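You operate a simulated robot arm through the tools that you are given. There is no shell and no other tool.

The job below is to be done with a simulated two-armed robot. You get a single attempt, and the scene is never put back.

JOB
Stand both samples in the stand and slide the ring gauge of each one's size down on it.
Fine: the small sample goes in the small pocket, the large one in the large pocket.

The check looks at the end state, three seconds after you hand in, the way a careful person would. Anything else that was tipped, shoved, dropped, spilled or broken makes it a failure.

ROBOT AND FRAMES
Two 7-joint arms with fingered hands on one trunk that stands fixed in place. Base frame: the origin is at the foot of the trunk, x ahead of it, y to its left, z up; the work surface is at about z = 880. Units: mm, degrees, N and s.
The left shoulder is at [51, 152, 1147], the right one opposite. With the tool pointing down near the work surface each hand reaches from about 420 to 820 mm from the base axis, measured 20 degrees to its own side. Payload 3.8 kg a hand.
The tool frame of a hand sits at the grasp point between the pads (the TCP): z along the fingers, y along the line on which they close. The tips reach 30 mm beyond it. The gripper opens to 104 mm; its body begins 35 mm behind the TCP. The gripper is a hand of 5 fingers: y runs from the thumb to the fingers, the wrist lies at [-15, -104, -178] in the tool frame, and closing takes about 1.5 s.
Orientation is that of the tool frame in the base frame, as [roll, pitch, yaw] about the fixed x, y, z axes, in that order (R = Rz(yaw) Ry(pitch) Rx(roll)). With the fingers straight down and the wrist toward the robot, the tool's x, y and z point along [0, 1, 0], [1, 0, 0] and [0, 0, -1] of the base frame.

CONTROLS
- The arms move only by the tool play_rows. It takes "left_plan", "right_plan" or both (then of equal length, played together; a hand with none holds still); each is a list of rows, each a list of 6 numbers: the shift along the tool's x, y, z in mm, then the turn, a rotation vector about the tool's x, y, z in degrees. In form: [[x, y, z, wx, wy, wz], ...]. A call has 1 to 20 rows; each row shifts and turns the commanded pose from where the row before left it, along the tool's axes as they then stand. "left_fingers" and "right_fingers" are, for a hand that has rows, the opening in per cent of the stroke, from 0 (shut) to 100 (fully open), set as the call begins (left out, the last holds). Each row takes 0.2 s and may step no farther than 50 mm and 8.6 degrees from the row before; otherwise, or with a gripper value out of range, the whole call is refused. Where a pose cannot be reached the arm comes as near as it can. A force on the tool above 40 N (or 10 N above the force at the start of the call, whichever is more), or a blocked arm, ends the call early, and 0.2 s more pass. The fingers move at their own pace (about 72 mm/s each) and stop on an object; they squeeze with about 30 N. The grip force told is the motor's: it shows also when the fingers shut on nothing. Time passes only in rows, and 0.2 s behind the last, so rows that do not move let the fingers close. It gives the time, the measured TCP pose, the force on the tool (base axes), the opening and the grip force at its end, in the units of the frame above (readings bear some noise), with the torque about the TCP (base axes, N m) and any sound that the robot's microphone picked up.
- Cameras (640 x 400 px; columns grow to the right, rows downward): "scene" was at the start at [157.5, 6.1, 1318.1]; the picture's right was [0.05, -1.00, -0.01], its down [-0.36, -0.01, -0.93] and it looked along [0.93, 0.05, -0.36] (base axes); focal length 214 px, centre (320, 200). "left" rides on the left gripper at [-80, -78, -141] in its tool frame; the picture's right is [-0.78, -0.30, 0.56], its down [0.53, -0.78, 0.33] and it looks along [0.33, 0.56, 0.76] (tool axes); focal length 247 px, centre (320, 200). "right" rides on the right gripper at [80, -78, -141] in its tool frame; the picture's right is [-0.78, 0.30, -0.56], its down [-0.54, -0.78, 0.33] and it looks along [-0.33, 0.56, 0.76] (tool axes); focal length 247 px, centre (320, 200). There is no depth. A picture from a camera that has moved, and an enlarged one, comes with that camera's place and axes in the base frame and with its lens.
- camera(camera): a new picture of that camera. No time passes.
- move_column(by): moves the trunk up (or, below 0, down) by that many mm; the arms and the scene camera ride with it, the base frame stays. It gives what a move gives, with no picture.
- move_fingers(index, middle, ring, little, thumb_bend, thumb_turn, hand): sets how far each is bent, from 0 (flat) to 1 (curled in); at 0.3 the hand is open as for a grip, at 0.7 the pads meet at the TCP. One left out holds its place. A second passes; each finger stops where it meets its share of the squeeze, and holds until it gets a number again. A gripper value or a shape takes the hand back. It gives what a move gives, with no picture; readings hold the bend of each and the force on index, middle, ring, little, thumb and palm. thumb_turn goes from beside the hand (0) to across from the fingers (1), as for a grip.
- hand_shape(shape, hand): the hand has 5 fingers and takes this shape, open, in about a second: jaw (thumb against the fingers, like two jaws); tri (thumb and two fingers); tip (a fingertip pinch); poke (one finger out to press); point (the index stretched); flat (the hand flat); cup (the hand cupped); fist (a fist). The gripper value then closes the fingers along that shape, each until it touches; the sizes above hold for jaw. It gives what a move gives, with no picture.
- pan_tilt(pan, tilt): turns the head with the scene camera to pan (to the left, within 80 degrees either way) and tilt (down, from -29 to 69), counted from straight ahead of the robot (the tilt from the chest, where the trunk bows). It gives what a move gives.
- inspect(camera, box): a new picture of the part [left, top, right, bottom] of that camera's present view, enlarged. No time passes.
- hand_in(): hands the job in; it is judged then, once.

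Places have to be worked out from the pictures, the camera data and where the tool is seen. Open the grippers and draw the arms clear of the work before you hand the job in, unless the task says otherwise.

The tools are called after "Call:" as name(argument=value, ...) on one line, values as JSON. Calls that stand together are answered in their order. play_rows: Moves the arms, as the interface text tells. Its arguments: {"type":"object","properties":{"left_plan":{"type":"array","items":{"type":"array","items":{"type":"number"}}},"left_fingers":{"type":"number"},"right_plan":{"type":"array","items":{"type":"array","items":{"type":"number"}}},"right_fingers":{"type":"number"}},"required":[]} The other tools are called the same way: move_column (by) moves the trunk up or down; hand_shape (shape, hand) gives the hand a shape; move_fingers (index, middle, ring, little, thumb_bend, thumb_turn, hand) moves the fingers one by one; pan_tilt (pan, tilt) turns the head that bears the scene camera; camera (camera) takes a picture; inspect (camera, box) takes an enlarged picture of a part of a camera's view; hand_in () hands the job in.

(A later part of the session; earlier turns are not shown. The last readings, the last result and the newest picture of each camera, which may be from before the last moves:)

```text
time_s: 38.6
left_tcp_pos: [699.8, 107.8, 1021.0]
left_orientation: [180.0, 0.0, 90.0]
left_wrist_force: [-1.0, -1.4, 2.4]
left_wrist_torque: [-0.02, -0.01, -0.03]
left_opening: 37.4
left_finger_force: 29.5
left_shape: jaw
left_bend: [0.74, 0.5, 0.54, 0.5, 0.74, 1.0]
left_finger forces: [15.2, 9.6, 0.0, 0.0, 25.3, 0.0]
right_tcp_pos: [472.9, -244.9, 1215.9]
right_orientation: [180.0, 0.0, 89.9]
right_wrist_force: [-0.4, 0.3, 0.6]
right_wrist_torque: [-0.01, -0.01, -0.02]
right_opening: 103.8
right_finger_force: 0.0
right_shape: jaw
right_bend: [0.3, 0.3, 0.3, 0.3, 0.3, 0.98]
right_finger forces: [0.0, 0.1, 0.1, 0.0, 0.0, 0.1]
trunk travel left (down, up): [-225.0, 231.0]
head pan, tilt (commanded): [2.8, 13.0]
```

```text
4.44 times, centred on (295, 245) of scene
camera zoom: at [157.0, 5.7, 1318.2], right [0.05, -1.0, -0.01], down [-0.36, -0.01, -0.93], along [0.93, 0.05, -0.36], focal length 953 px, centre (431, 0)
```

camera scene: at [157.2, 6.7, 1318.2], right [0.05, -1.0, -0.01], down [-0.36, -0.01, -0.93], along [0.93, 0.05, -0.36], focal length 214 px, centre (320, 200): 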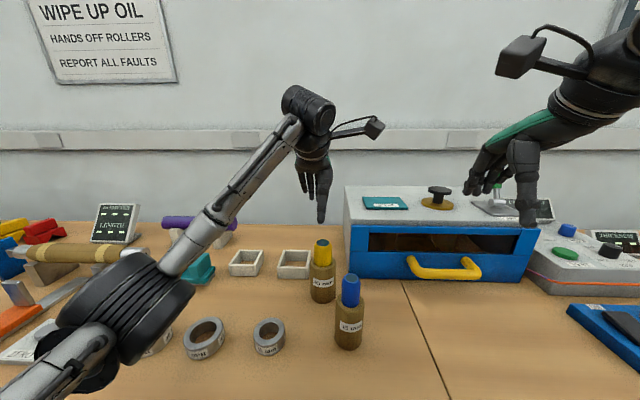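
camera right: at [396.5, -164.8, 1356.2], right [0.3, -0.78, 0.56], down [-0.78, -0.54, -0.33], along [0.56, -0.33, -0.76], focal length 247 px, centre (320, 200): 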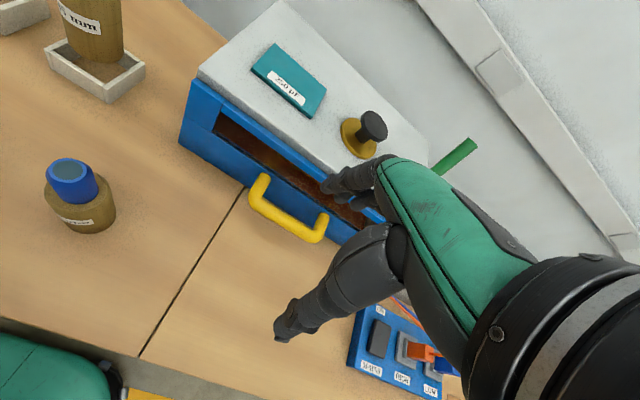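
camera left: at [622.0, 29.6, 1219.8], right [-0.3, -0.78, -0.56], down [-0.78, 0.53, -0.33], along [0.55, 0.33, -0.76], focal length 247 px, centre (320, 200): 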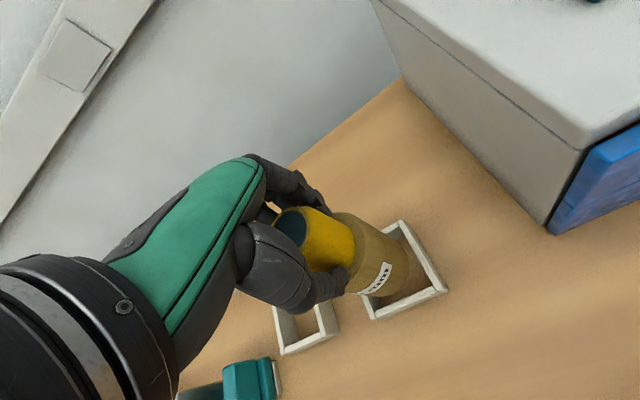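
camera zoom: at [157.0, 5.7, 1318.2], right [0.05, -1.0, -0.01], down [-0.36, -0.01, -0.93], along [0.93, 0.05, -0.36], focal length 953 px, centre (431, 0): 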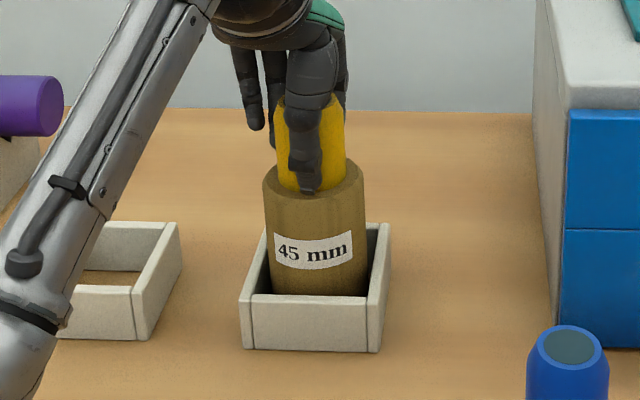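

The 45 sample rests upright in the large pocket (contact at the same height as on the bench). I open the left hand.

Call:
play_rows(left_plan=[[0, 0, 0, 0, 0, 0], [0, 0, 0, 0, 0, 0], [0, 0, 0, 0, 0, 0], [0, 0, 0, 0, 0, 0], [0, 0, 0, 0, 0, 0], [0, 0, 0, 0, 0, 0]], left_fingers=100)

Call:
play_rows(left_plan=[[0, 0, -15, 0, 0, 0], [0, 0, -30, 0, 0, 0], [0, 0, -35, 0, 0, 0], [0, 0, -35, 0, 0, 0], [0, 0, 0, 0, 0, 0]])

Call:
camera(camera="left")

Call:
inspect(camera="scene", box=[250, 200, 340, 290])

```text
time_s: 40.0
left_tcp_pos: [698.9, 108.0, 1019.8]
left_orientation: [-180.0, -0.1, 89.9]
left_wrist_force: [-0.8, 0.7, 0.5]
left_wrist_torque: [0.0, 0.01, 0.0]
left_opening: 103.7
left_finger_force: 0.0
left_shape: jaw
left_bend: [0.3, 0.3, 0.3, 0.3, 0.3, 0.98]
left_finger forces: [0.1, 0.1, 0.1, 0.0, 0.0, 0.0]
right_tcp_pos: [473.6, -243.5, 1215.6]
right_orientation: [180.0, -0.1, 90.0]
right_wrist_force: [0.2, 0.1, 0.0]
right_wrist_torque: [0.0, 0.01, 0.01]
right_opening: 103.6
right_finger_force: 0.2
right_shape: jaw
right_bend: [0.3, 0.3, 0.3, 0.3, 0.3, 0.98]
right_finger forces: [0.1, 0.1, 0.1, 0.0, 0.1, 0.1]
trunk travel left (down, up): [-225.0, 231.0]
head pan, tilt (commanded): [2.8, 13.0]
```

```text
time_s: 41.2
left_tcp_pos: [699.3, 108.4, 1135.9]
left_orientation: [180.0, 0.0, 90.0]
left_wrist_force: [0.1, 0.1, -0.2]
left_wrist_torque: [0.0, -0.01, -0.01]
left_opening: 103.7
left_finger_force: 0.1
left_shape: jaw
left_bend: [0.3, 0.3, 0.3, 0.3, 0.3, 0.98]
left_finger forces: [0.0, 0.0, 0.0, 0.0, 0.1, 0.1]
right_tcp_pos: [474.7, -243.6, 1214.7]
right_orientation: [-180.0, 0.0, 90.0]
right_wrist_force: [-0.5, 0.0, -0.5]
right_wrist_torque: [0.03, 0.0, 0.02]
right_opening: 103.7
right_finger_force: 0.0
right_shape: jaw
right_bend: [0.3, 0.3, 0.3, 0.3, 0.3, 0.98]
right_finger forces: [0.1, 0.0, 0.0, 0.0, 0.1, 0.0]
trunk travel left (down, up): [-225.0, 231.0]
head pan, tilt (commanded): [2.8, 13.0]
```

```text
taken
camera left: at [621.9, 29.7, 1274.8], right [-0.3, -0.78, -0.56], down [-0.78, 0.53, -0.33], along [0.56, 0.33, -0.76], focal length 247 px, centre (320, 200)
```

left: 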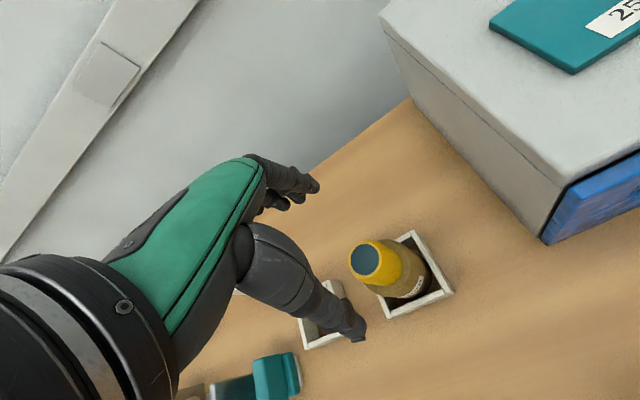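

```text
4.44 times, centred on (295, 245) of scene
camera zoom: at [157.8, 6.1, 1318.0], right [0.05, -1.0, -0.01], down [-0.36, -0.01, -0.93], along [0.93, 0.05, -0.36], focal length 953 px, centre (431, 0)
```

zoom: 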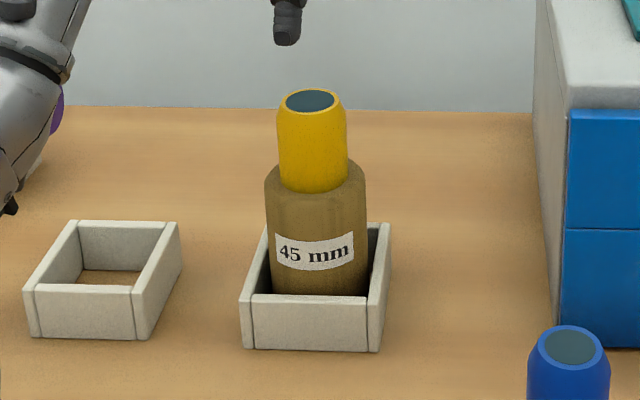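

The 45 sample is in its pocket, upright. I take fine measurements of its spigot and of the small pocket before going for the blue sample.

Call:
inspect(camera="left", box=[330, 220, 460, 330])

Call:
inspect(camera="scene", box=[220, 235, 290, 285])

```text
3.64 times, centred on (395, 275) of left
camera zoom: at [621.9, 29.7, 1274.8], right [-0.3, -0.78, -0.56], down [-0.78, 0.53, -0.33], along [0.56, 0.33, -0.76], focal length 898 px, centre (47, -73)
```

zoom: 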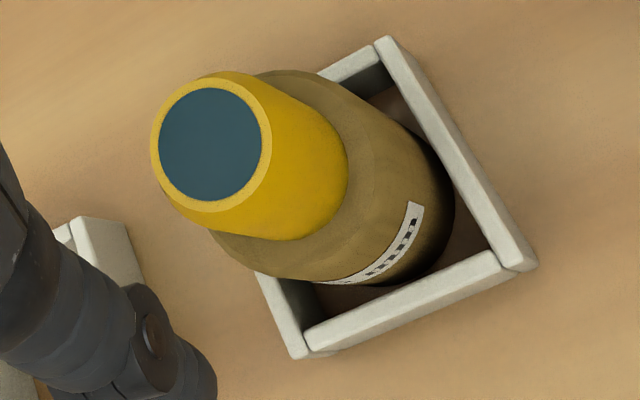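

```text
8.00 times, centred on (255, 260) of scene
camera zoom: at [157.8, 6.1, 1318.0], right [0.05, -1.0, -0.01], down [-0.36, -0.01, -0.93], along [0.93, 0.05, -0.36], focal length 1716 px, centre (840, -280)
```

zoom: 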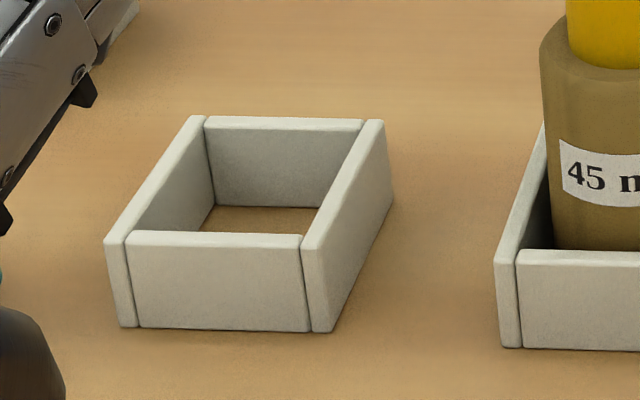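

The spigot sits at (700,109.5). I move the left hand so its camera sees the small pocket unobstructed.

Call:
play_rows(left_plan=[[30, -22, 0, 0, 0, 0], [36, -27, 0, 0, 0, 0], [38, -27, 10, 0, 0, 0], [38, -27, 15, 0, 0, 0], [37, -27, 15, 0, 0, 0], [0, 0, 0, 0, 0, 0]])

Call:
camera(camera="left")

Call:
inspect(camera="left", box=[310, 120, 430, 230])

```text
time_s: 42.6
left_tcp_pos: [567.7, 289.6, 1096.0]
left_orientation: [-179.9, -0.2, 90.1]
left_wrist_force: [-0.3, -0.1, -0.2]
left_wrist_torque: [-0.01, -0.02, 0.02]
left_opening: 103.8
left_finger_force: 0.0
left_shape: jaw
left_bend: [0.3, 0.3, 0.3, 0.3, 0.3, 0.98]
left_finger forces: [0.0, 0.0, 0.0, 0.0, 0.0, 0.1]
right_tcp_pos: [475.6, -245.3, 1214.5]
right_orientation: [180.0, 0.0, 90.1]
right_wrist_force: [-0.3, -0.5, 0.3]
right_wrist_torque: [-0.03, 0.01, -0.04]
right_opening: 103.8
right_finger_force: 0.0
right_shape: jaw
right_bend: [0.3, 0.3, 0.3, 0.3, 0.3, 0.98]
right_finger forces: [0.0, 0.1, 0.0, 0.1, 0.0, 0.0]
trunk travel left (down, up): [-225.0, 231.0]
head pan, tilt (commanded): [2.8, 13.0]
```

```text
taken
camera left: at [490.6, 209.0, 1235.7], right [-0.3, -0.78, -0.56], down [-0.78, 0.53, -0.33], along [0.55, 0.34, -0.76], focal length 247 px, centre (320, 200)
```

left: 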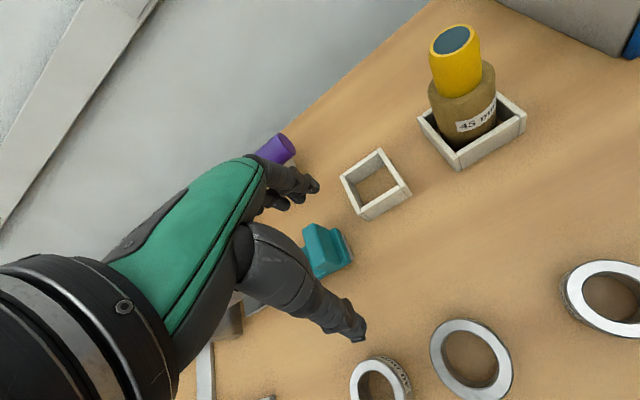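

```text
3.64 times, centred on (370, 175) of left
camera zoom: at [490.6, 209.0, 1235.7], right [-0.3, -0.78, -0.56], down [-0.78, 0.53, -0.33], along [0.55, 0.34, -0.76], focal length 898 px, centre (138, 291)
```

zoom: 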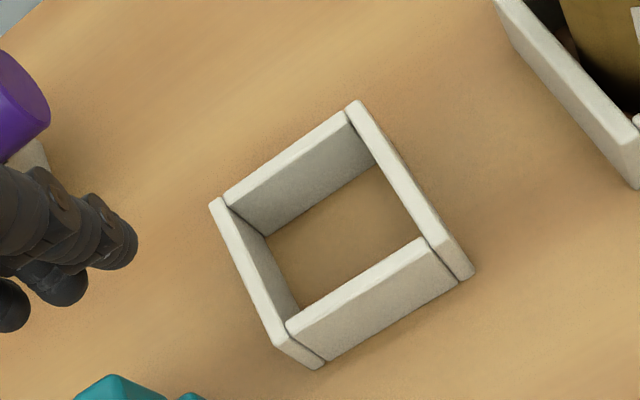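

The small pocket's inside centre is about (701,259). Now I move the right hand further aside and bring the left hand above the blue sample at (481.5,-37).

Call:
play_rows(left_plan=[[-20, -6, -10, 0, 0, 0], [-35, -10, -12, 0, 0, 0], [-40, -10, -12, 0, 0, 0], [-40, -10, -10, 0, 0, 0], [-40, -10, -10, 0, 0, 0], [-40, -10, 0, 0, 0, 0], [-40, -10, 0, 0, 0, 0], [-35, -10, 0, 0, 0, 0], [-25, -7, 0, 0, 0, 0], [-11.5, -3, 0, 0, 0, 0], [0, 0, 0, 0, 0, 0]], right_plan=[[-20, 0, 0, 0, 0, 0], [-30, 0, 0, 0, 0, 0], [-30, 0, 0, 0, 0, 0], [-30, 0, 0, 0, 0, 0], [0, 0, 0, 0, 0, 0], [0, 0, 0, 0, 0, 0], [0, 0, 0, 0, 0, 0], [0, 0, 0, 0, 0, 0], [0, 0, 0, 0, 0, 0], [0, 0, 0, 0, 0, 0], [0, 0, 0, 0, 0, 0]])

Call:
camera(camera="left")

Call:
camera(camera="scene")

Call:
camera(camera="right")

```text
time_s: 45.0
left_tcp_pos: [482.8, -38.2, 1148.9]
left_orientation: [180.0, -0.1, 90.1]
left_wrist_force: [-0.4, -0.5, -0.5]
left_wrist_torque: [0.0, 0.01, 0.04]
left_opening: 103.8
left_finger_force: 0.1
left_shape: jaw
left_bend: [0.3, 0.3, 0.3, 0.3, 0.3, 0.98]
left_finger forces: [0.1, 0.0, 0.1, 0.0, 0.0, 0.1]
right_tcp_pos: [475.0, -355.2, 1214.1]
right_orientation: [-180.0, 0.0, 89.9]
right_wrist_force: [0.2, 0.0, -0.1]
right_wrist_torque: [-0.01, -0.02, -0.02]
right_opening: 103.9
right_finger_force: 0.0
right_shape: jaw
right_bend: [0.3, 0.3, 0.3, 0.3, 0.3, 0.98]
right_finger forces: [0.1, 0.0, 0.1, 0.0, 0.0, 0.0]
trunk travel left (down, up): [-225.0, 231.0]
head pan, tilt (commanded): [2.8, 13.0]
```

```text
taken
camera left: at [405.5, -118.0, 1289.2], right [-0.3, -0.78, -0.56], down [-0.78, 0.53, -0.33], along [0.56, 0.33, -0.76], focal length 247 px, centre (320, 200)
```

left: 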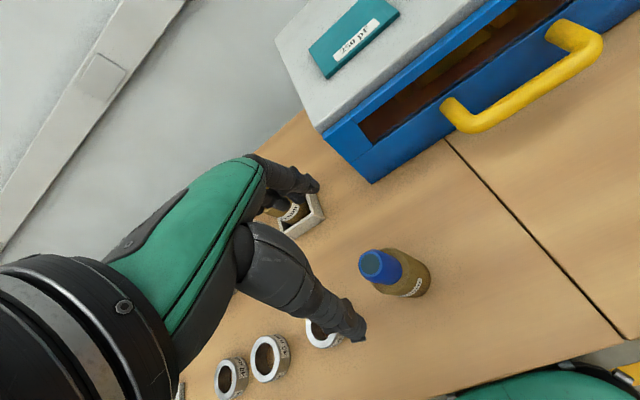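

```text
taken
camera scene: at [157.5, 6.1, 1318.1], right [0.05, -1.0, -0.01], down [-0.36, -0.01, -0.93], along [0.93, 0.05, -0.36], focal length 214 px, centre (320, 200)
```

scene: 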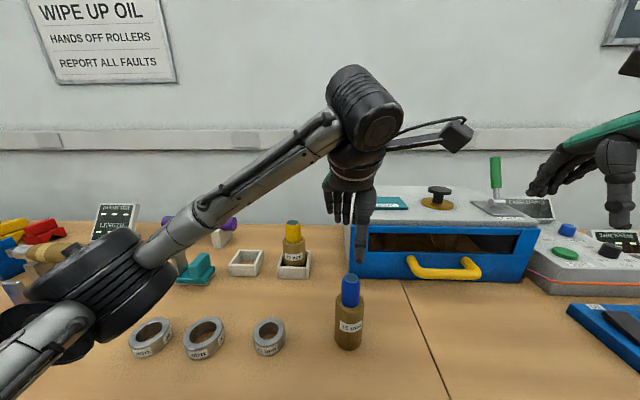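

```text
taken
camera right: at [396.4, -275.1, 1355.6], right [0.3, -0.78, 0.56], down [-0.78, -0.54, -0.33], along [0.56, -0.33, -0.76], focal length 247 px, centre (320, 200)
```

right: 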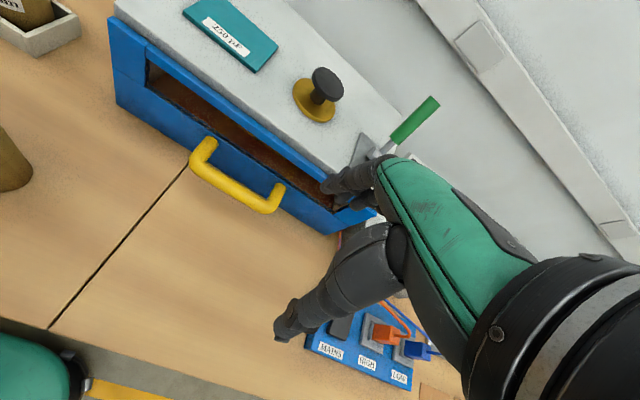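

I zoom on the blue top for centring.

Call:
inspect(camera="left", box=[340, 225, 440, 315])

```text
4.44 times, centred on (390, 270) of left
camera zoom: at [405.5, -118.0, 1289.2], right [-0.3, -0.78, -0.56], down [-0.78, 0.53, -0.33], along [0.56, 0.33, -0.76], focal length 1098 px, centre (9, -111)
```

zoom: 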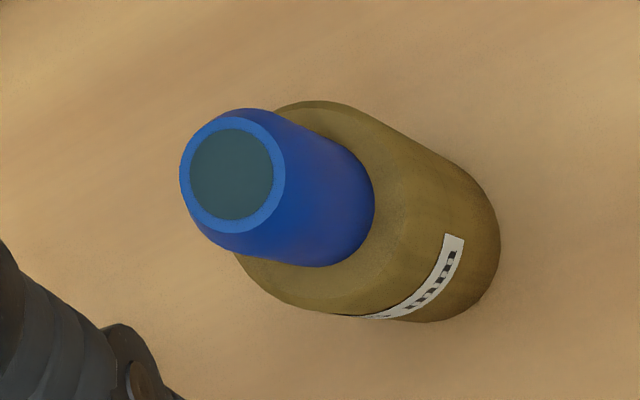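

Blue's spigot is at (481.8,-36.8), about 1.5 mm from the TCP; I correct and descend to z≈1060 to check, then on to 1020.

Call:
play_rows(left_plan=[[1, -1.5, 30, 0, 0, 0], [0, 0, 30, 0, 0, 0], [0, 0, 28, 0, 0, 0], [0, 0, 0, 0, 0, 0]])

Call:
inspect(camera="left", box=[270, 180, 430, 320])

Call:
inspect(camera="scene", box=[300, 200, 420, 370])

```text
time_s: 46.0
left_tcp_pos: [481.4, -36.5, 1062.1]
left_orientation: [-179.9, 0.0, 90.0]
left_wrist_force: [-0.2, 0.5, -0.8]
left_wrist_torque: [0.02, 0.01, 0.01]
left_opening: 103.6
left_finger_force: 0.1
left_shape: jaw
left_bend: [0.3, 0.3, 0.3, 0.3, 0.3, 0.98]
left_finger forces: [0.0, 0.1, 0.0, 0.0, 0.1, 0.0]
right_tcp_pos: [474.5, -356.4, 1215.4]
right_orientation: [-180.0, -0.1, 90.0]
right_wrist_force: [-0.6, 0.0, 0.5]
right_wrist_torque: [0.0, 0.02, -0.02]
right_opening: 103.5
right_finger_force: 0.1
right_shape: jaw
right_bend: [0.3, 0.3, 0.3, 0.3, 0.3, 0.98]
right_finger forces: [0.1, 0.0, 0.1, 0.0, 0.0, 0.0]
trunk travel left (down, up): [-225.0, 231.0]
head pan, tilt (commanded): [2.8, 13.0]
```

```text
2.86 times, centred on (350, 250) of left
camera zoom: at [404.0, -116.7, 1201.1], right [-0.3, -0.78, -0.56], down [-0.78, 0.53, -0.33], along [0.56, 0.33, -0.76], focal length 706 px, centre (234, 57)
```

zoom: 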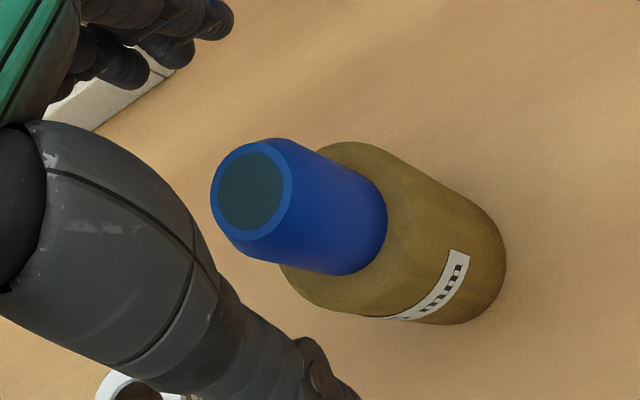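

```text
2.35 times, centred on (360, 285) of scene
camera zoom: at [157.4, 5.9, 1318.1], right [0.05, -1.0, -0.01], down [-0.36, -0.01, -0.93], along [0.93, 0.05, -0.36], focal length 505 px, centre (226, 0)
```

zoom: 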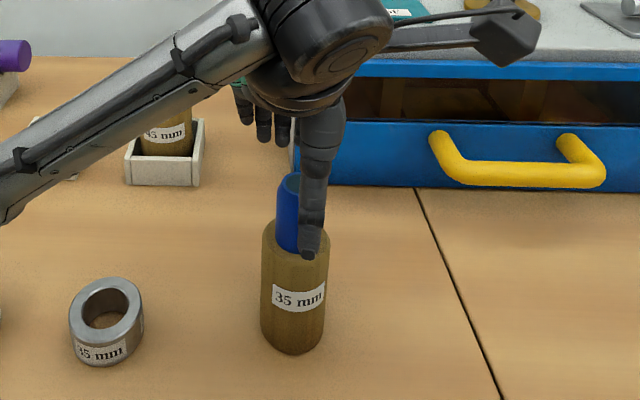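

Centred. I descend to 1020 and close.

Call:
play_rows(left_plan=[[-0.5, -0.5, 14, 0, 0, 0], [0, 0, 14, 0, 0, 0], [0, 0, 13.5, 0, 0, 0], [0, 0, 0, 0, 0, 0]])

Call:
play_rows(left_plan=[[0, 0, 0, 0, 0, 0], [0, 0, 0, 0, 0, 0], [0, 0, 0, 0, 0, 0], [0, 0, 0, 0, 0, 0], [0, 0, 0, 0, 0, 0]], left_fingers=42)

Call:
inspect(camera="left", box=[230, 150, 430, 320])

Call:
inspect(camera="scene", box=[300, 200, 420, 370])

```text
time_s: 47.0
left_tcp_pos: [480.7, -39.4, 1019.4]
left_orientation: [180.0, 0.0, 90.0]
left_wrist_force: [0.9, 0.9, -0.1]
left_wrist_torque: [-0.03, -0.02, 0.05]
left_opening: 103.6
left_finger_force: 0.1
left_shape: jaw
left_bend: [0.3, 0.3, 0.3, 0.3, 0.3, 0.98]
left_finger forces: [0.0, 0.1, 0.1, 0.0, 0.1, 0.0]
right_tcp_pos: [474.6, -354.5, 1213.3]
right_orientation: [-179.9, -0.1, 90.1]
right_wrist_force: [-0.2, 0.8, 0.2]
right_wrist_torque: [-0.02, 0.0, 0.0]
right_opening: 103.6
right_finger_force: 0.0
right_shape: jaw
right_bend: [0.3, 0.3, 0.3, 0.3, 0.3, 0.98]
right_finger forces: [0.1, 0.0, 0.0, 0.0, 0.1, 0.0]
trunk travel left (down, up): [-225.0, 231.0]
head pan, tilt (commanded): [2.8, 13.0]
```

```text
time_s: 48.2
left_tcp_pos: [481.0, -38.2, 1019.2]
left_orientation: [180.0, 0.0, 90.0]
left_wrist_force: [0.4, -0.2, -0.2]
left_wrist_torque: [0.03, -0.05, 0.02]
left_opening: 44.1
left_finger_force: 0.0
left_shape: jaw
left_bend: [0.74, 0.48, 0.45, 0.43, 0.72, 1.0]
left_finger forces: [0.0, 0.1, 0.0, 0.0, 0.0, 0.1]
right_tcp_pos: [474.2, -353.9, 1215.1]
right_orientation: [180.0, 0.1, 89.9]
right_wrist_force: [0.1, -0.5, 1.4]
right_wrist_torque: [-0.01, -0.02, -0.03]
right_opening: 103.9
right_finger_force: 0.1
right_shape: jaw
right_bend: [0.3, 0.3, 0.3, 0.3, 0.3, 0.98]
right_finger forces: [0.0, 0.0, 0.1, 0.0, 0.0, 0.1]
trunk travel left (down, up): [-225.0, 231.0]
head pan, tilt (commanded): [2.8, 13.0]
```

```text
2.35 times, centred on (330, 235) of left
camera zoom: at [403.7, -117.4, 1159.3], right [-0.3, -0.78, -0.56], down [-0.78, 0.53, -0.33], along [0.56, 0.33, -0.76], focal length 581 px, centre (296, 118)
```

zoom: 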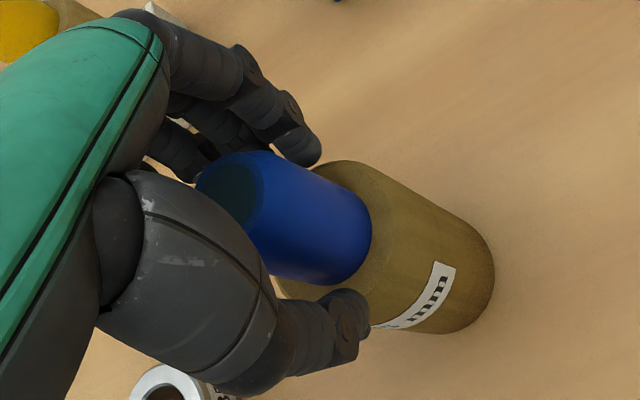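

```text
2.35 times, centred on (360, 285) of scene
camera zoom: at [157.5, 5.9, 1318.1], right [0.05, -1.0, -0.01], down [-0.36, -0.01, -0.93], along [0.93, 0.05, -0.36], focal length 505 px, centre (226, 0)
```

zoom: 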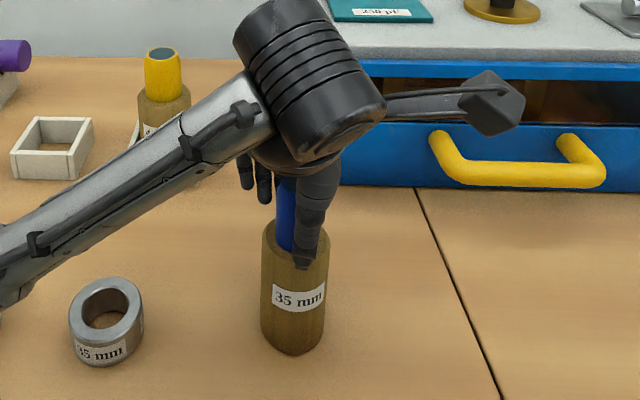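

Looks centred. Close fully and then lift gently.

Call:
play_rows(left_plan=[[0, 0, 0, 0, 0, 0], [0, 0, 0, 0, 0, 0], [0, 0, 0, 0, 0, 0], [0, 0, 0, 0, 0, 0], [0, 0, 0, 0, 0, 0], [0, 0, 0, 0, 0, 0], [0, 0, 0, 0, 0, 0]], left_fingers=0)

Call:
inspect(camera="left", box=[230, 150, 430, 320])

Call:
inspect(camera="scene", box=[300, 200, 420, 370])

```text
time_s: 49.8
left_tcp_pos: [481.4, -38.0, 1018.5]
left_orientation: [-179.9, 0.0, 90.0]
left_wrist_force: [-0.2, -0.6, -0.7]
left_wrist_torque: [0.0, -0.05, 0.02]
left_opening: 28.2
left_finger_force: 29.9
left_shape: jaw
left_bend: [0.74, 0.54, 0.59, 0.56, 0.75, 1.0]
left_finger forces: [14.6, 9.6, 0.0, 0.0, 25.5, 0.1]
right_tcp_pos: [474.6, -355.8, 1213.9]
right_orientation: [-180.0, 0.0, 90.0]
right_wrist_force: [0.3, -0.2, 0.3]
right_wrist_torque: [-0.01, 0.03, 0.01]
right_opening: 103.4
right_finger_force: 0.2
right_shape: jaw
right_bend: [0.3, 0.3, 0.3, 0.3, 0.3, 0.98]
right_finger forces: [0.0, 0.0, 0.1, 0.0, 0.0, 0.1]
trunk travel left (down, up): [-225.0, 231.0]
head pan, tilt (commanded): [2.8, 13.0]
```

```text
2.35 times, centred on (330, 235) of left
camera zoom: at [403.6, -117.5, 1159.3], right [-0.3, -0.78, -0.56], down [-0.78, 0.53, -0.33], along [0.56, 0.33, -0.76], focal length 581 px, centre (296, 118)
```

zoom: 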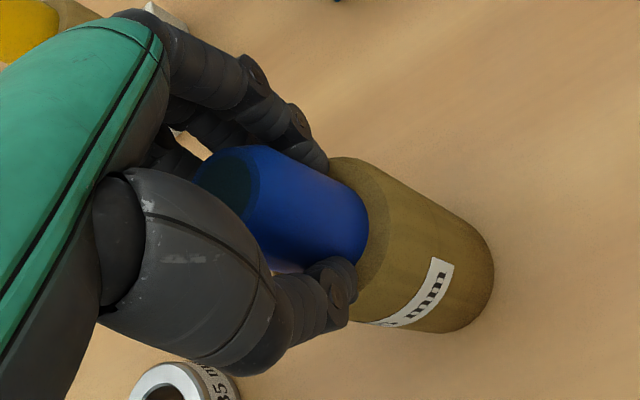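

```text
2.35 times, centred on (360, 285) of scene
camera zoom: at [157.3, 5.9, 1318.1], right [0.05, -1.0, -0.01], down [-0.36, -0.01, -0.93], along [0.93, 0.05, -0.36], focal length 505 px, centre (226, 0)
```

zoom: 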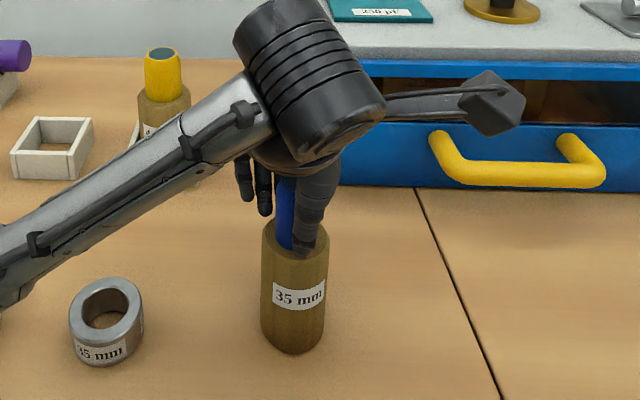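

Firm grip (25 N). I lift slowly and check whether it stays straight.

Call:
play_rows(left_plan=[[0, 0, -3, 0, 0, 0], [0, 0, -7, 0, 0, 0], [0, 0, -12, 0, 0, 0], [0, 0, -15, 0, 0, 0], [0, 0, -15, 0, 0, 0], [0, 0, -13, 0, 0, 0], [0, 0, 0, 0, 0, 0]])

Call:
inspect(camera="left", box=[230, 150, 430, 320])

Call:
inspect(camera="scene", box=[300, 200, 420, 370])

```text
time_s: 51.4
left_tcp_pos: [481.4, -37.3, 1083.7]
left_orientation: [-179.9, 0.0, 90.0]
left_wrist_force: [-0.6, 0.0, -4.0]
left_wrist_torque: [-0.01, 0.04, -0.01]
left_opening: 27.9
left_finger_force: 30.4
left_shape: jaw
left_bend: [0.74, 0.54, 0.59, 0.56, 0.75, 1.0]
left_finger forces: [15.0, 9.5, 0.0, 0.1, 25.1, 0.0]
right_tcp_pos: [474.9, -354.1, 1214.2]
right_orientation: [180.0, 0.0, 90.0]
right_wrist_force: [0.5, -0.9, -0.3]
right_wrist_torque: [0.02, 0.03, 0.02]
right_opening: 103.7
right_finger_force: 0.1
right_shape: jaw
right_bend: [0.3, 0.3, 0.3, 0.3, 0.3, 0.98]
right_finger forces: [0.0, 0.1, 0.0, 0.0, 0.0, 0.0]
trunk travel left (down, up): [-225.0, 231.0]
head pan, tilt (commanded): [2.8, 13.0]
```

```text
2.35 times, centred on (330, 235) of left
camera zoom: at [404.3, -118.0, 1223.5], right [-0.3, -0.78, -0.56], down [-0.78, 0.53, -0.33], along [0.55, 0.33, -0.76], focal length 581 px, centre (296, 118)
```

zoom: 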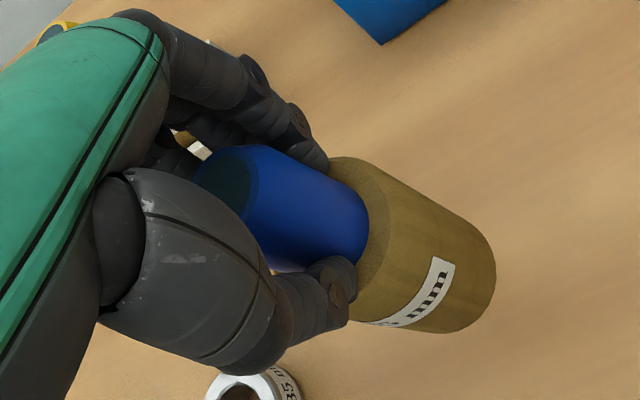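

```text
2.35 times, centred on (360, 285) of scene
camera zoom: at [158.0, 5.9, 1318.0], right [0.05, -1.0, -0.01], down [-0.36, -0.01, -0.93], along [0.93, 0.05, -0.36], focal length 505 px, centre (226, 0)
```

zoom: 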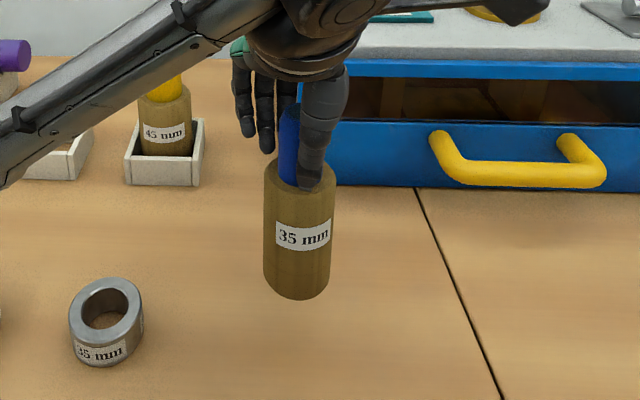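

Held straight. I carry it around via (560,200) to over the small pocket, keeping clear of the placed 45 sample.

Call:
play_rows(left_plan=[[20, 6, -5, 0, 0, 0], [38, 12, -10, 0, 0, 0], [42, 14, -5, 0, 0, 0], [42, 14, 0, 0, 0, 0], [42, 14, 0, 0, 0, 0], [40, 16, 0, 0, 0, 0], [25, 28, 0, 0, 0, 0], [20, 35, 0, 0, 0, 0], [15, 35, 5, 0, 0, 0], [8, 27, 5, 0, 0, 0], [4, 18.5, 5, 0, 0, 0], [0, 0, 0, 0, 0, 0]])

Call:
camera(camera="left")

Call:
inspect(camera="left", box=[270, 190, 430, 310])

Call:
inspect(camera="scene", box=[205, 200, 295, 290])

```text
time_s: 54.0
left_tcp_pos: [700.8, 257.6, 1088.3]
left_orientation: [179.9, -0.1, 90.0]
left_wrist_force: [0.4, -1.1, -4.9]
left_wrist_torque: [-0.01, -0.02, -0.01]
left_opening: 27.6
left_finger_force: 29.9
left_shape: jaw
left_bend: [0.74, 0.54, 0.59, 0.56, 0.75, 1.0]
left_finger forces: [15.4, 9.9, 0.0, 0.0, 25.1, 0.0]
right_tcp_pos: [473.7, -354.4, 1214.8]
right_orientation: [-180.0, 0.0, 90.0]
right_wrist_force: [-0.5, -0.1, 0.3]
right_wrist_torque: [0.0, 0.0, 0.01]
right_opening: 103.9
right_finger_force: 0.0
right_shape: jaw
right_bend: [0.3, 0.3, 0.3, 0.3, 0.3, 0.98]
right_finger forces: [0.0, 0.0, 0.1, 0.0, 0.1, 0.0]
trunk travel left (down, up): [-225.0, 231.0]
head pan, tilt (commanded): [2.8, 13.0]
```

```text
taken
camera left: at [624.2, 178.7, 1228.4], right [-0.3, -0.78, -0.56], down [-0.78, 0.53, -0.33], along [0.56, 0.33, -0.76], focal length 247 px, centre (320, 200)
```

left: 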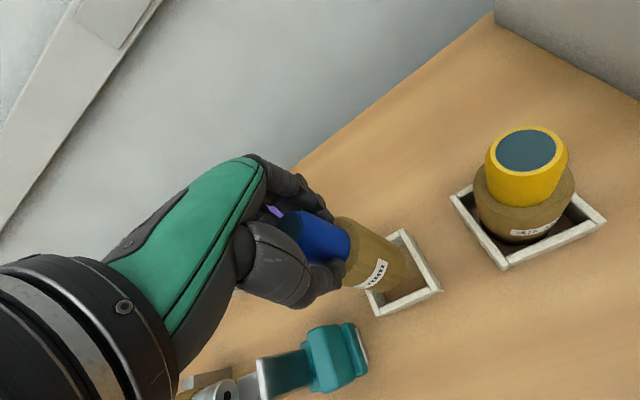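

```text
3.33 times, centred on (350, 250) of left
camera zoom: at [624.2, 178.7, 1228.4], right [-0.3, -0.78, -0.56], down [-0.78, 0.53, -0.33], along [0.56, 0.33, -0.76], focal length 823 px, centre (220, 33)
```

zoom: 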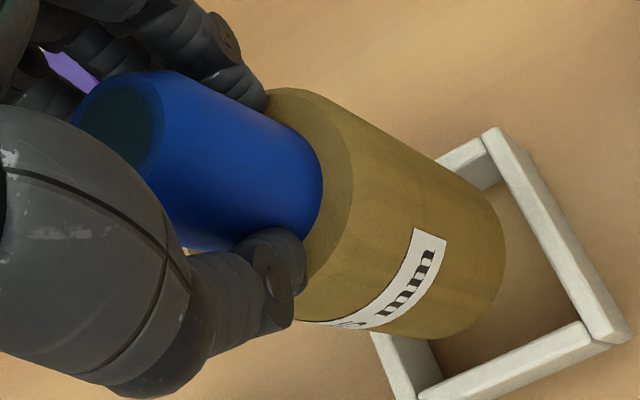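

```text
4.44 times, centred on (250, 245) of scene
camera zoom: at [157.9, 6.4, 1318.0], right [0.05, -1.0, -0.01], down [-0.36, -0.01, -0.93], along [0.93, 0.05, -0.36], focal length 953 px, centre (631, 0)
```

zoom: 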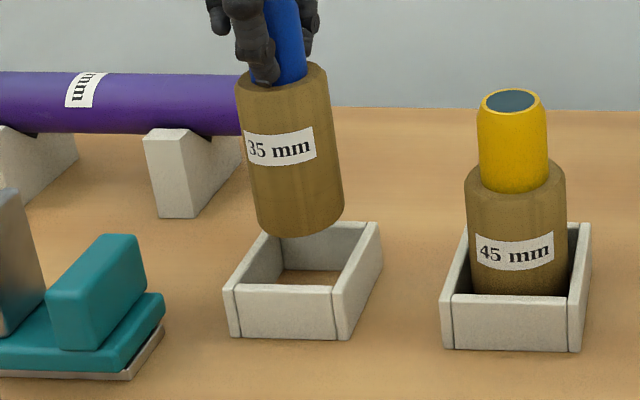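

The sample hangs vertically over the small pocket. I zoom in more to verify the lateral alignment before lowering.

Call:
inspect(camera="scene", box=[220, 235, 290, 285])

Call:
inspect(camera="left", box=[355, 220, 445, 320])

```text
8.00 times, centred on (255, 260) of scene
camera zoom: at [157.9, 6.4, 1318.0], right [0.05, -1.0, -0.01], down [-0.36, -0.01, -0.93], along [0.93, 0.05, -0.36], focal length 1716 px, centre (840, -280)
```

zoom: 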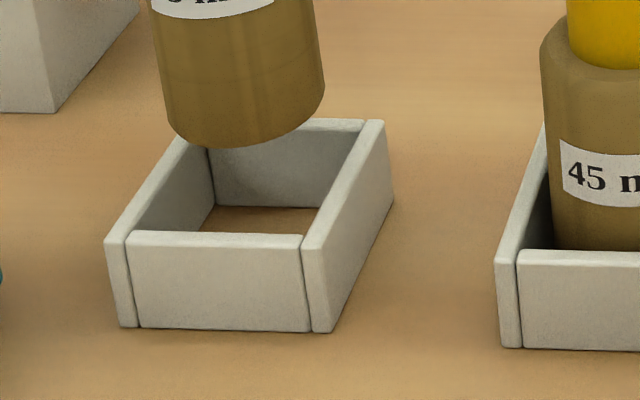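

```text
4.00 times, centred on (400, 270) of left
camera zoom: at [624.2, 178.7, 1228.4], right [-0.3, -0.78, -0.56], down [-0.78, 0.53, -0.33], along [0.56, 0.33, -0.76], focal length 988 px, centre (0, -80)
```

zoom: 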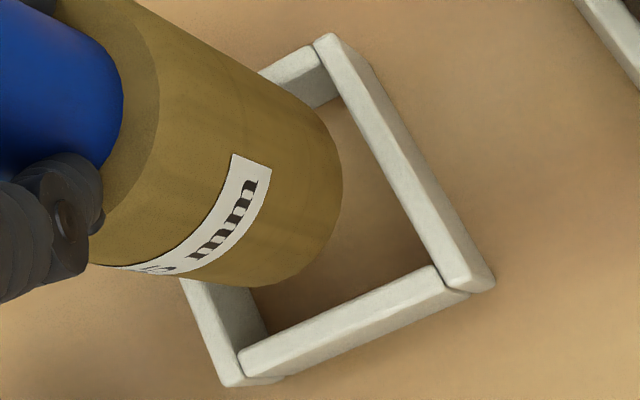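

Scene view suggests the sample is ~2–3 mm too far right of the pocket centre; the left camera says ~0–1. I shift 2 mm left and lower to just above the wall tops for a closer check.

Call:
play_rows(left_plan=[[2, -0.5, 8, 0, 0, 0], [0, 0, 8, 0, 0, 0], [0, 0, 8, 0, 0, 0], [0, 0, 2, 0, 0, 0], [0, 0, 0, 0, 0, 0]])

Call:
inspect(camera="scene", box=[220, 235, 290, 285])

Call:
inspect(camera="left", box=[345, 220, 445, 320])

```text
time_s: 55.2
left_tcp_pos: [700.8, 260.1, 1063.0]
left_orientation: [180.0, 0.0, 89.9]
left_wrist_force: [-0.5, 0.2, -3.2]
left_wrist_torque: [0.0, 0.05, 0.0]
left_opening: 27.5
left_finger_force: 29.8
left_shape: jaw
left_bend: [0.74, 0.54, 0.59, 0.56, 0.75, 1.0]
left_finger forces: [15.3, 9.8, 0.0, 0.0, 25.1, 0.0]
right_tcp_pos: [474.3, -354.4, 1214.6]
right_orientation: [-180.0, -0.1, 90.0]
right_wrist_force: [-0.1, -0.7, 0.5]
right_wrist_torque: [0.03, 0.02, -0.03]
right_opening: 103.9
right_finger_force: 0.0
right_shape: jaw
right_bend: [0.3, 0.3, 0.3, 0.3, 0.3, 0.98]
right_finger forces: [0.0, 0.0, 0.0, 0.0, 0.0, 0.0]
trunk travel left (down, up): [-225.0, 231.0]
head pan, tilt (commanded): [2.8, 13.0]
```

```text
8.00 times, centred on (255, 260) of scene
camera zoom: at [158.1, 6.2, 1318.0], right [0.05, -1.0, -0.01], down [-0.36, -0.01, -0.93], along [0.93, 0.05, -0.36], focal length 1716 px, centre (840, -280)
```

zoom: 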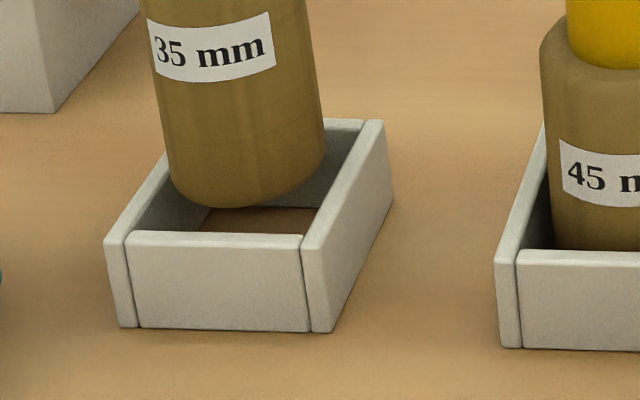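

```text
4.00 times, centred on (395, 270) of left
camera zoom: at [623.5, 180.6, 1202.7], right [-0.3, -0.78, -0.56], down [-0.78, 0.53, -0.33], along [0.56, 0.33, -0.76], focal length 988 px, centre (20, -80)
```

zoom: 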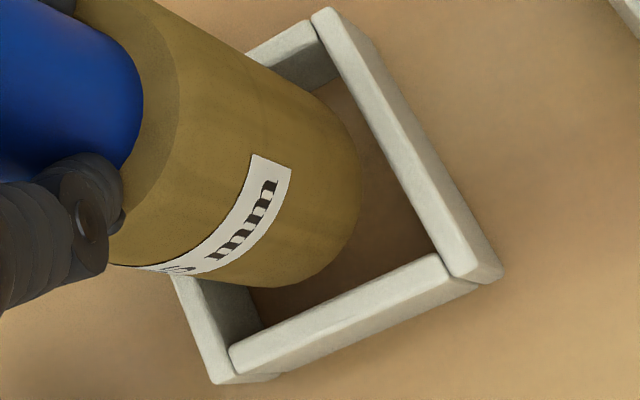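

Now aligned within about 1 mm in both views. I lower into the pocket.

Call:
play_rows(left_plan=[[0, -0.8, 4, 0, 0, 0], [0, 0, 4, 0, 0, 0], [0, 0, 4, 0, 0, 0], [0, 0, 4, 0, 0, 0], [0, 0, 4, 0, 0, 0], [0, 0, 0, 0, 0, 0]])

Call:
inspect(camera="scene", box=[220, 235, 290, 285])

Call:
inspect(camera="left", box=[345, 220, 445, 320])

```text
time_s: 56.6
left_tcp_pos: [699.7, 260.8, 1042.4]
left_orientation: [-179.9, 0.0, 89.9]
left_wrist_force: [0.3, -0.4, -4.5]
left_wrist_torque: [0.0, 0.01, -0.04]
left_opening: 27.7
left_finger_force: 30.4
left_shape: jaw
left_bend: [0.74, 0.54, 0.59, 0.56, 0.75, 1.0]
left_finger forces: [15.1, 9.7, 0.0, 0.0, 25.1, 0.0]
right_tcp_pos: [475.4, -353.2, 1214.2]
right_orientation: [180.0, 0.0, 90.0]
right_wrist_force: [0.8, 0.2, -0.2]
right_wrist_torque: [0.02, -0.01, 0.0]
right_opening: 103.6
right_finger_force: 0.0
right_shape: jaw
right_bend: [0.3, 0.3, 0.3, 0.3, 0.3, 0.98]
right_finger forces: [0.1, 0.0, 0.0, 0.0, 0.0, 0.0]
trunk travel left (down, up): [-225.0, 231.0]
head pan, tilt (commanded): [2.8, 13.0]
```

```text
8.00 times, centred on (255, 260) of scene
camera zoom: at [158.1, 6.2, 1318.0], right [0.05, -1.0, -0.01], down [-0.36, -0.01, -0.93], along [0.93, 0.05, -0.36], focal length 1716 px, centre (840, -280)
```

zoom: 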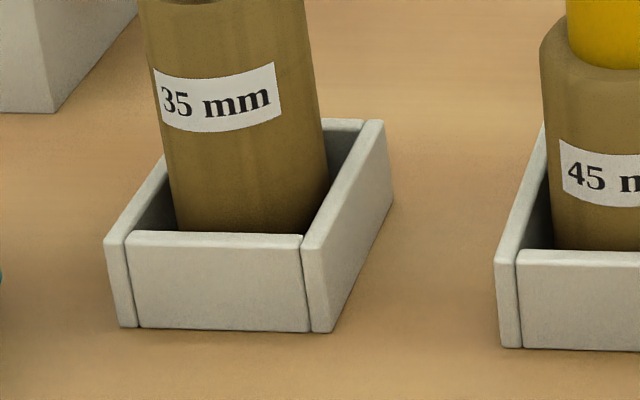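

```text
4.00 times, centred on (395, 270) of left
camera zoom: at [622.5, 180.8, 1182.4], right [-0.3, -0.78, -0.56], down [-0.78, 0.53, -0.33], along [0.55, 0.33, -0.76], focal length 988 px, centre (20, -80)
```

zoom: 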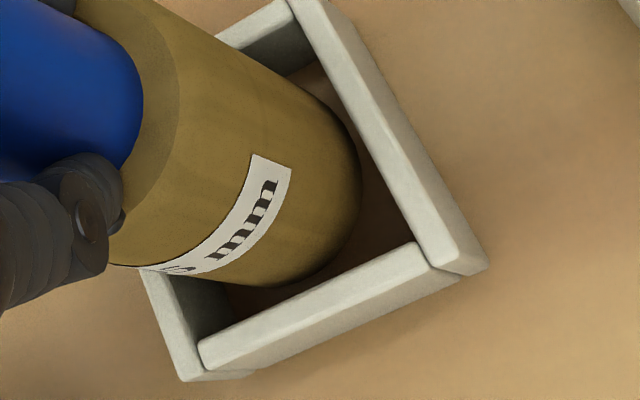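

It is inside without contact. I continue down to near the table and creep.

Call:
play_rows(left_plan=[[0, 0, 6, 0, 0, 0], [0, 0, 6, 0, 0, 0], [0, 0, 5, 0, 0, 0], [0, 0, 3, 0, 0, 0], [0, 0, 1.5, 0, 0, 0], [0, 0, 0, 0, 0, 0]])

Call:
play_rows(left_plan=[[0, 0, 0.7, 0, 0, 0], [0, 0, 0, 0, 0, 0]])

Call:
play_rows(left_plan=[[0, 0, 0.7, 0, 0, 0], [0, 0, 0, 0, 0, 0]])

```text
time_s: 58.0
left_tcp_pos: [700.3, 259.5, 1021.1]
left_orientation: [-179.9, 0.1, 90.0]
left_wrist_force: [0.0, 0.2, -4.9]
left_wrist_torque: [-0.04, 0.0, 0.03]
left_opening: 27.5
left_finger_force: 29.9
left_shape: jaw
left_bend: [0.74, 0.54, 0.59, 0.56, 0.75, 1.0]
left_finger forces: [15.2, 9.8, 0.1, 0.1, 25.1, 0.1]
right_tcp_pos: [476.5, -353.5, 1215.8]
right_orientation: [-179.8, -0.1, 90.1]
right_wrist_force: [-0.7, -0.6, -0.2]
right_wrist_torque: [0.03, 0.03, 0.02]
right_opening: 103.9
right_finger_force: 0.0
right_shape: jaw
right_bend: [0.3, 0.3, 0.3, 0.3, 0.3, 0.98]
right_finger forces: [0.0, 0.1, 0.1, 0.0, 0.0, 0.0]
trunk travel left (down, up): [-225.0, 231.0]
head pan, tilt (commanded): [2.8, 13.0]
```

```text
time_s: 58.6
left_tcp_pos: [700.5, 262.1, 1019.1]
left_orientation: [-179.8, -0.1, 90.0]
left_wrist_force: [-0.1, 0.1, -4.2]
left_wrist_torque: [0.03, 0.02, -0.02]
left_opening: 27.8
left_finger_force: 30.0
left_shape: jaw
left_bend: [0.74, 0.54, 0.59, 0.56, 0.75, 1.0]
left_finger forces: [15.2, 9.8, 0.1, 0.0, 25.2, 0.1]
right_tcp_pos: [476.2, -354.4, 1215.3]
right_orientation: [-179.9, 0.0, 90.0]
right_wrist_force: [-0.3, 0.0, 0.6]
right_wrist_torque: [0.0, 0.01, 0.03]
right_opening: 103.6
right_finger_force: 0.1
right_shape: jaw
right_bend: [0.3, 0.3, 0.3, 0.3, 0.3, 0.98]
right_finger forces: [0.0, 0.0, 0.0, 0.1, 0.1, 0.0]
trunk travel left (down, up): [-225.0, 231.0]
head pan, tilt (commanded): [2.8, 13.0]
```

```text
time_s: 59.2
left_tcp_pos: [699.5, 260.0, 1019.8]
left_orientation: [-180.0, 0.0, 90.0]
left_wrist_force: [0.3, -0.8, -3.1]
left_wrist_torque: [0.02, -0.01, -0.01]
left_opening: 27.6
left_finger_force: 29.7
left_shape: jaw
left_bend: [0.74, 0.54, 0.59, 0.56, 0.75, 1.0]
left_finger forces: [15.3, 9.8, 0.0, 0.1, 25.3, 0.1]
right_tcp_pos: [474.2, -354.0, 1214.7]
right_orientation: [180.0, 0.0, 90.0]
right_wrist_force: [1.0, 0.4, -0.4]
right_wrist_torque: [-0.01, 0.03, 0.02]
right_opening: 103.8
right_finger_force: 0.1
right_shape: jaw
right_bend: [0.3, 0.3, 0.3, 0.3, 0.3, 0.98]
right_finger forces: [0.0, 0.0, 0.1, 0.0, 0.0, 0.0]
trunk travel left (down, up): [-225.0, 231.0]
head pan, tilt (commanded): [2.8, 13.0]
```

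Contact is beginning; two more small steps.

Call:
play_rows(left_plan=[[0, 0, 0.7, 0, 0, 0], [0, 0, 0, 0, 0, 0]])

Call:
play_rows(left_plan=[[0, 0, 0.5, 0, 0, 0], [0, 0, 0, 0, 0, 0]])

```text
time_s: 59.8
left_tcp_pos: [699.4, 261.4, 1019.4]
left_orientation: [-179.9, 0.0, 89.9]
left_wrist_force: [-0.6, -0.2, 0.1]
left_wrist_torque: [-0.03, -0.02, -0.05]
left_opening: 27.7
left_finger_force: 29.8
left_shape: jaw
left_bend: [0.74, 0.54, 0.59, 0.56, 0.75, 1.0]
left_finger forces: [15.3, 9.8, 0.1, 0.0, 25.6, 0.0]
right_tcp_pos: [475.5, -356.0, 1215.6]
right_orientation: [-180.0, 0.0, 90.0]
right_wrist_force: [0.7, 0.3, 0.9]
right_wrist_torque: [0.01, 0.05, 0.03]
right_opening: 103.4
right_finger_force: 0.0
right_shape: jaw
right_bend: [0.3, 0.3, 0.3, 0.3, 0.3, 0.98]
right_finger forces: [0.0, 0.0, 0.0, 0.1, 0.0, 0.0]
trunk travel left (down, up): [-225.0, 231.0]
head pan, tilt (commanded): [2.8, 13.0]
```

```text
time_s: 60.4
left_tcp_pos: [698.3, 260.1, 1020.2]
left_orientation: [179.9, 0.0, 89.9]
left_wrist_force: [-1.7, -0.6, 0.8]
left_wrist_torque: [0.0, -0.04, 0.04]
left_opening: 28.0
left_finger_force: 30.3
left_shape: jaw
left_bend: [0.74, 0.54, 0.59, 0.56, 0.75, 1.0]
left_finger forces: [15.4, 9.7, 0.0, 0.0, 25.8, 0.1]
right_tcp_pos: [473.0, -354.8, 1214.7]
right_orientation: [-179.9, 0.0, 89.9]
right_wrist_force: [-0.4, 0.1, -0.6]
right_wrist_torque: [0.0, -0.01, 0.0]
right_opening: 103.8
right_finger_force: 0.0
right_shape: jaw
right_bend: [0.3, 0.3, 0.3, 0.3, 0.3, 0.98]
right_finger forces: [0.0, 0.1, 0.0, 0.1, 0.0, 0.1]
trunk travel left (down, up): [-225.0, 231.0]
head pan, tilt (commanded): [2.8, 13.0]
```

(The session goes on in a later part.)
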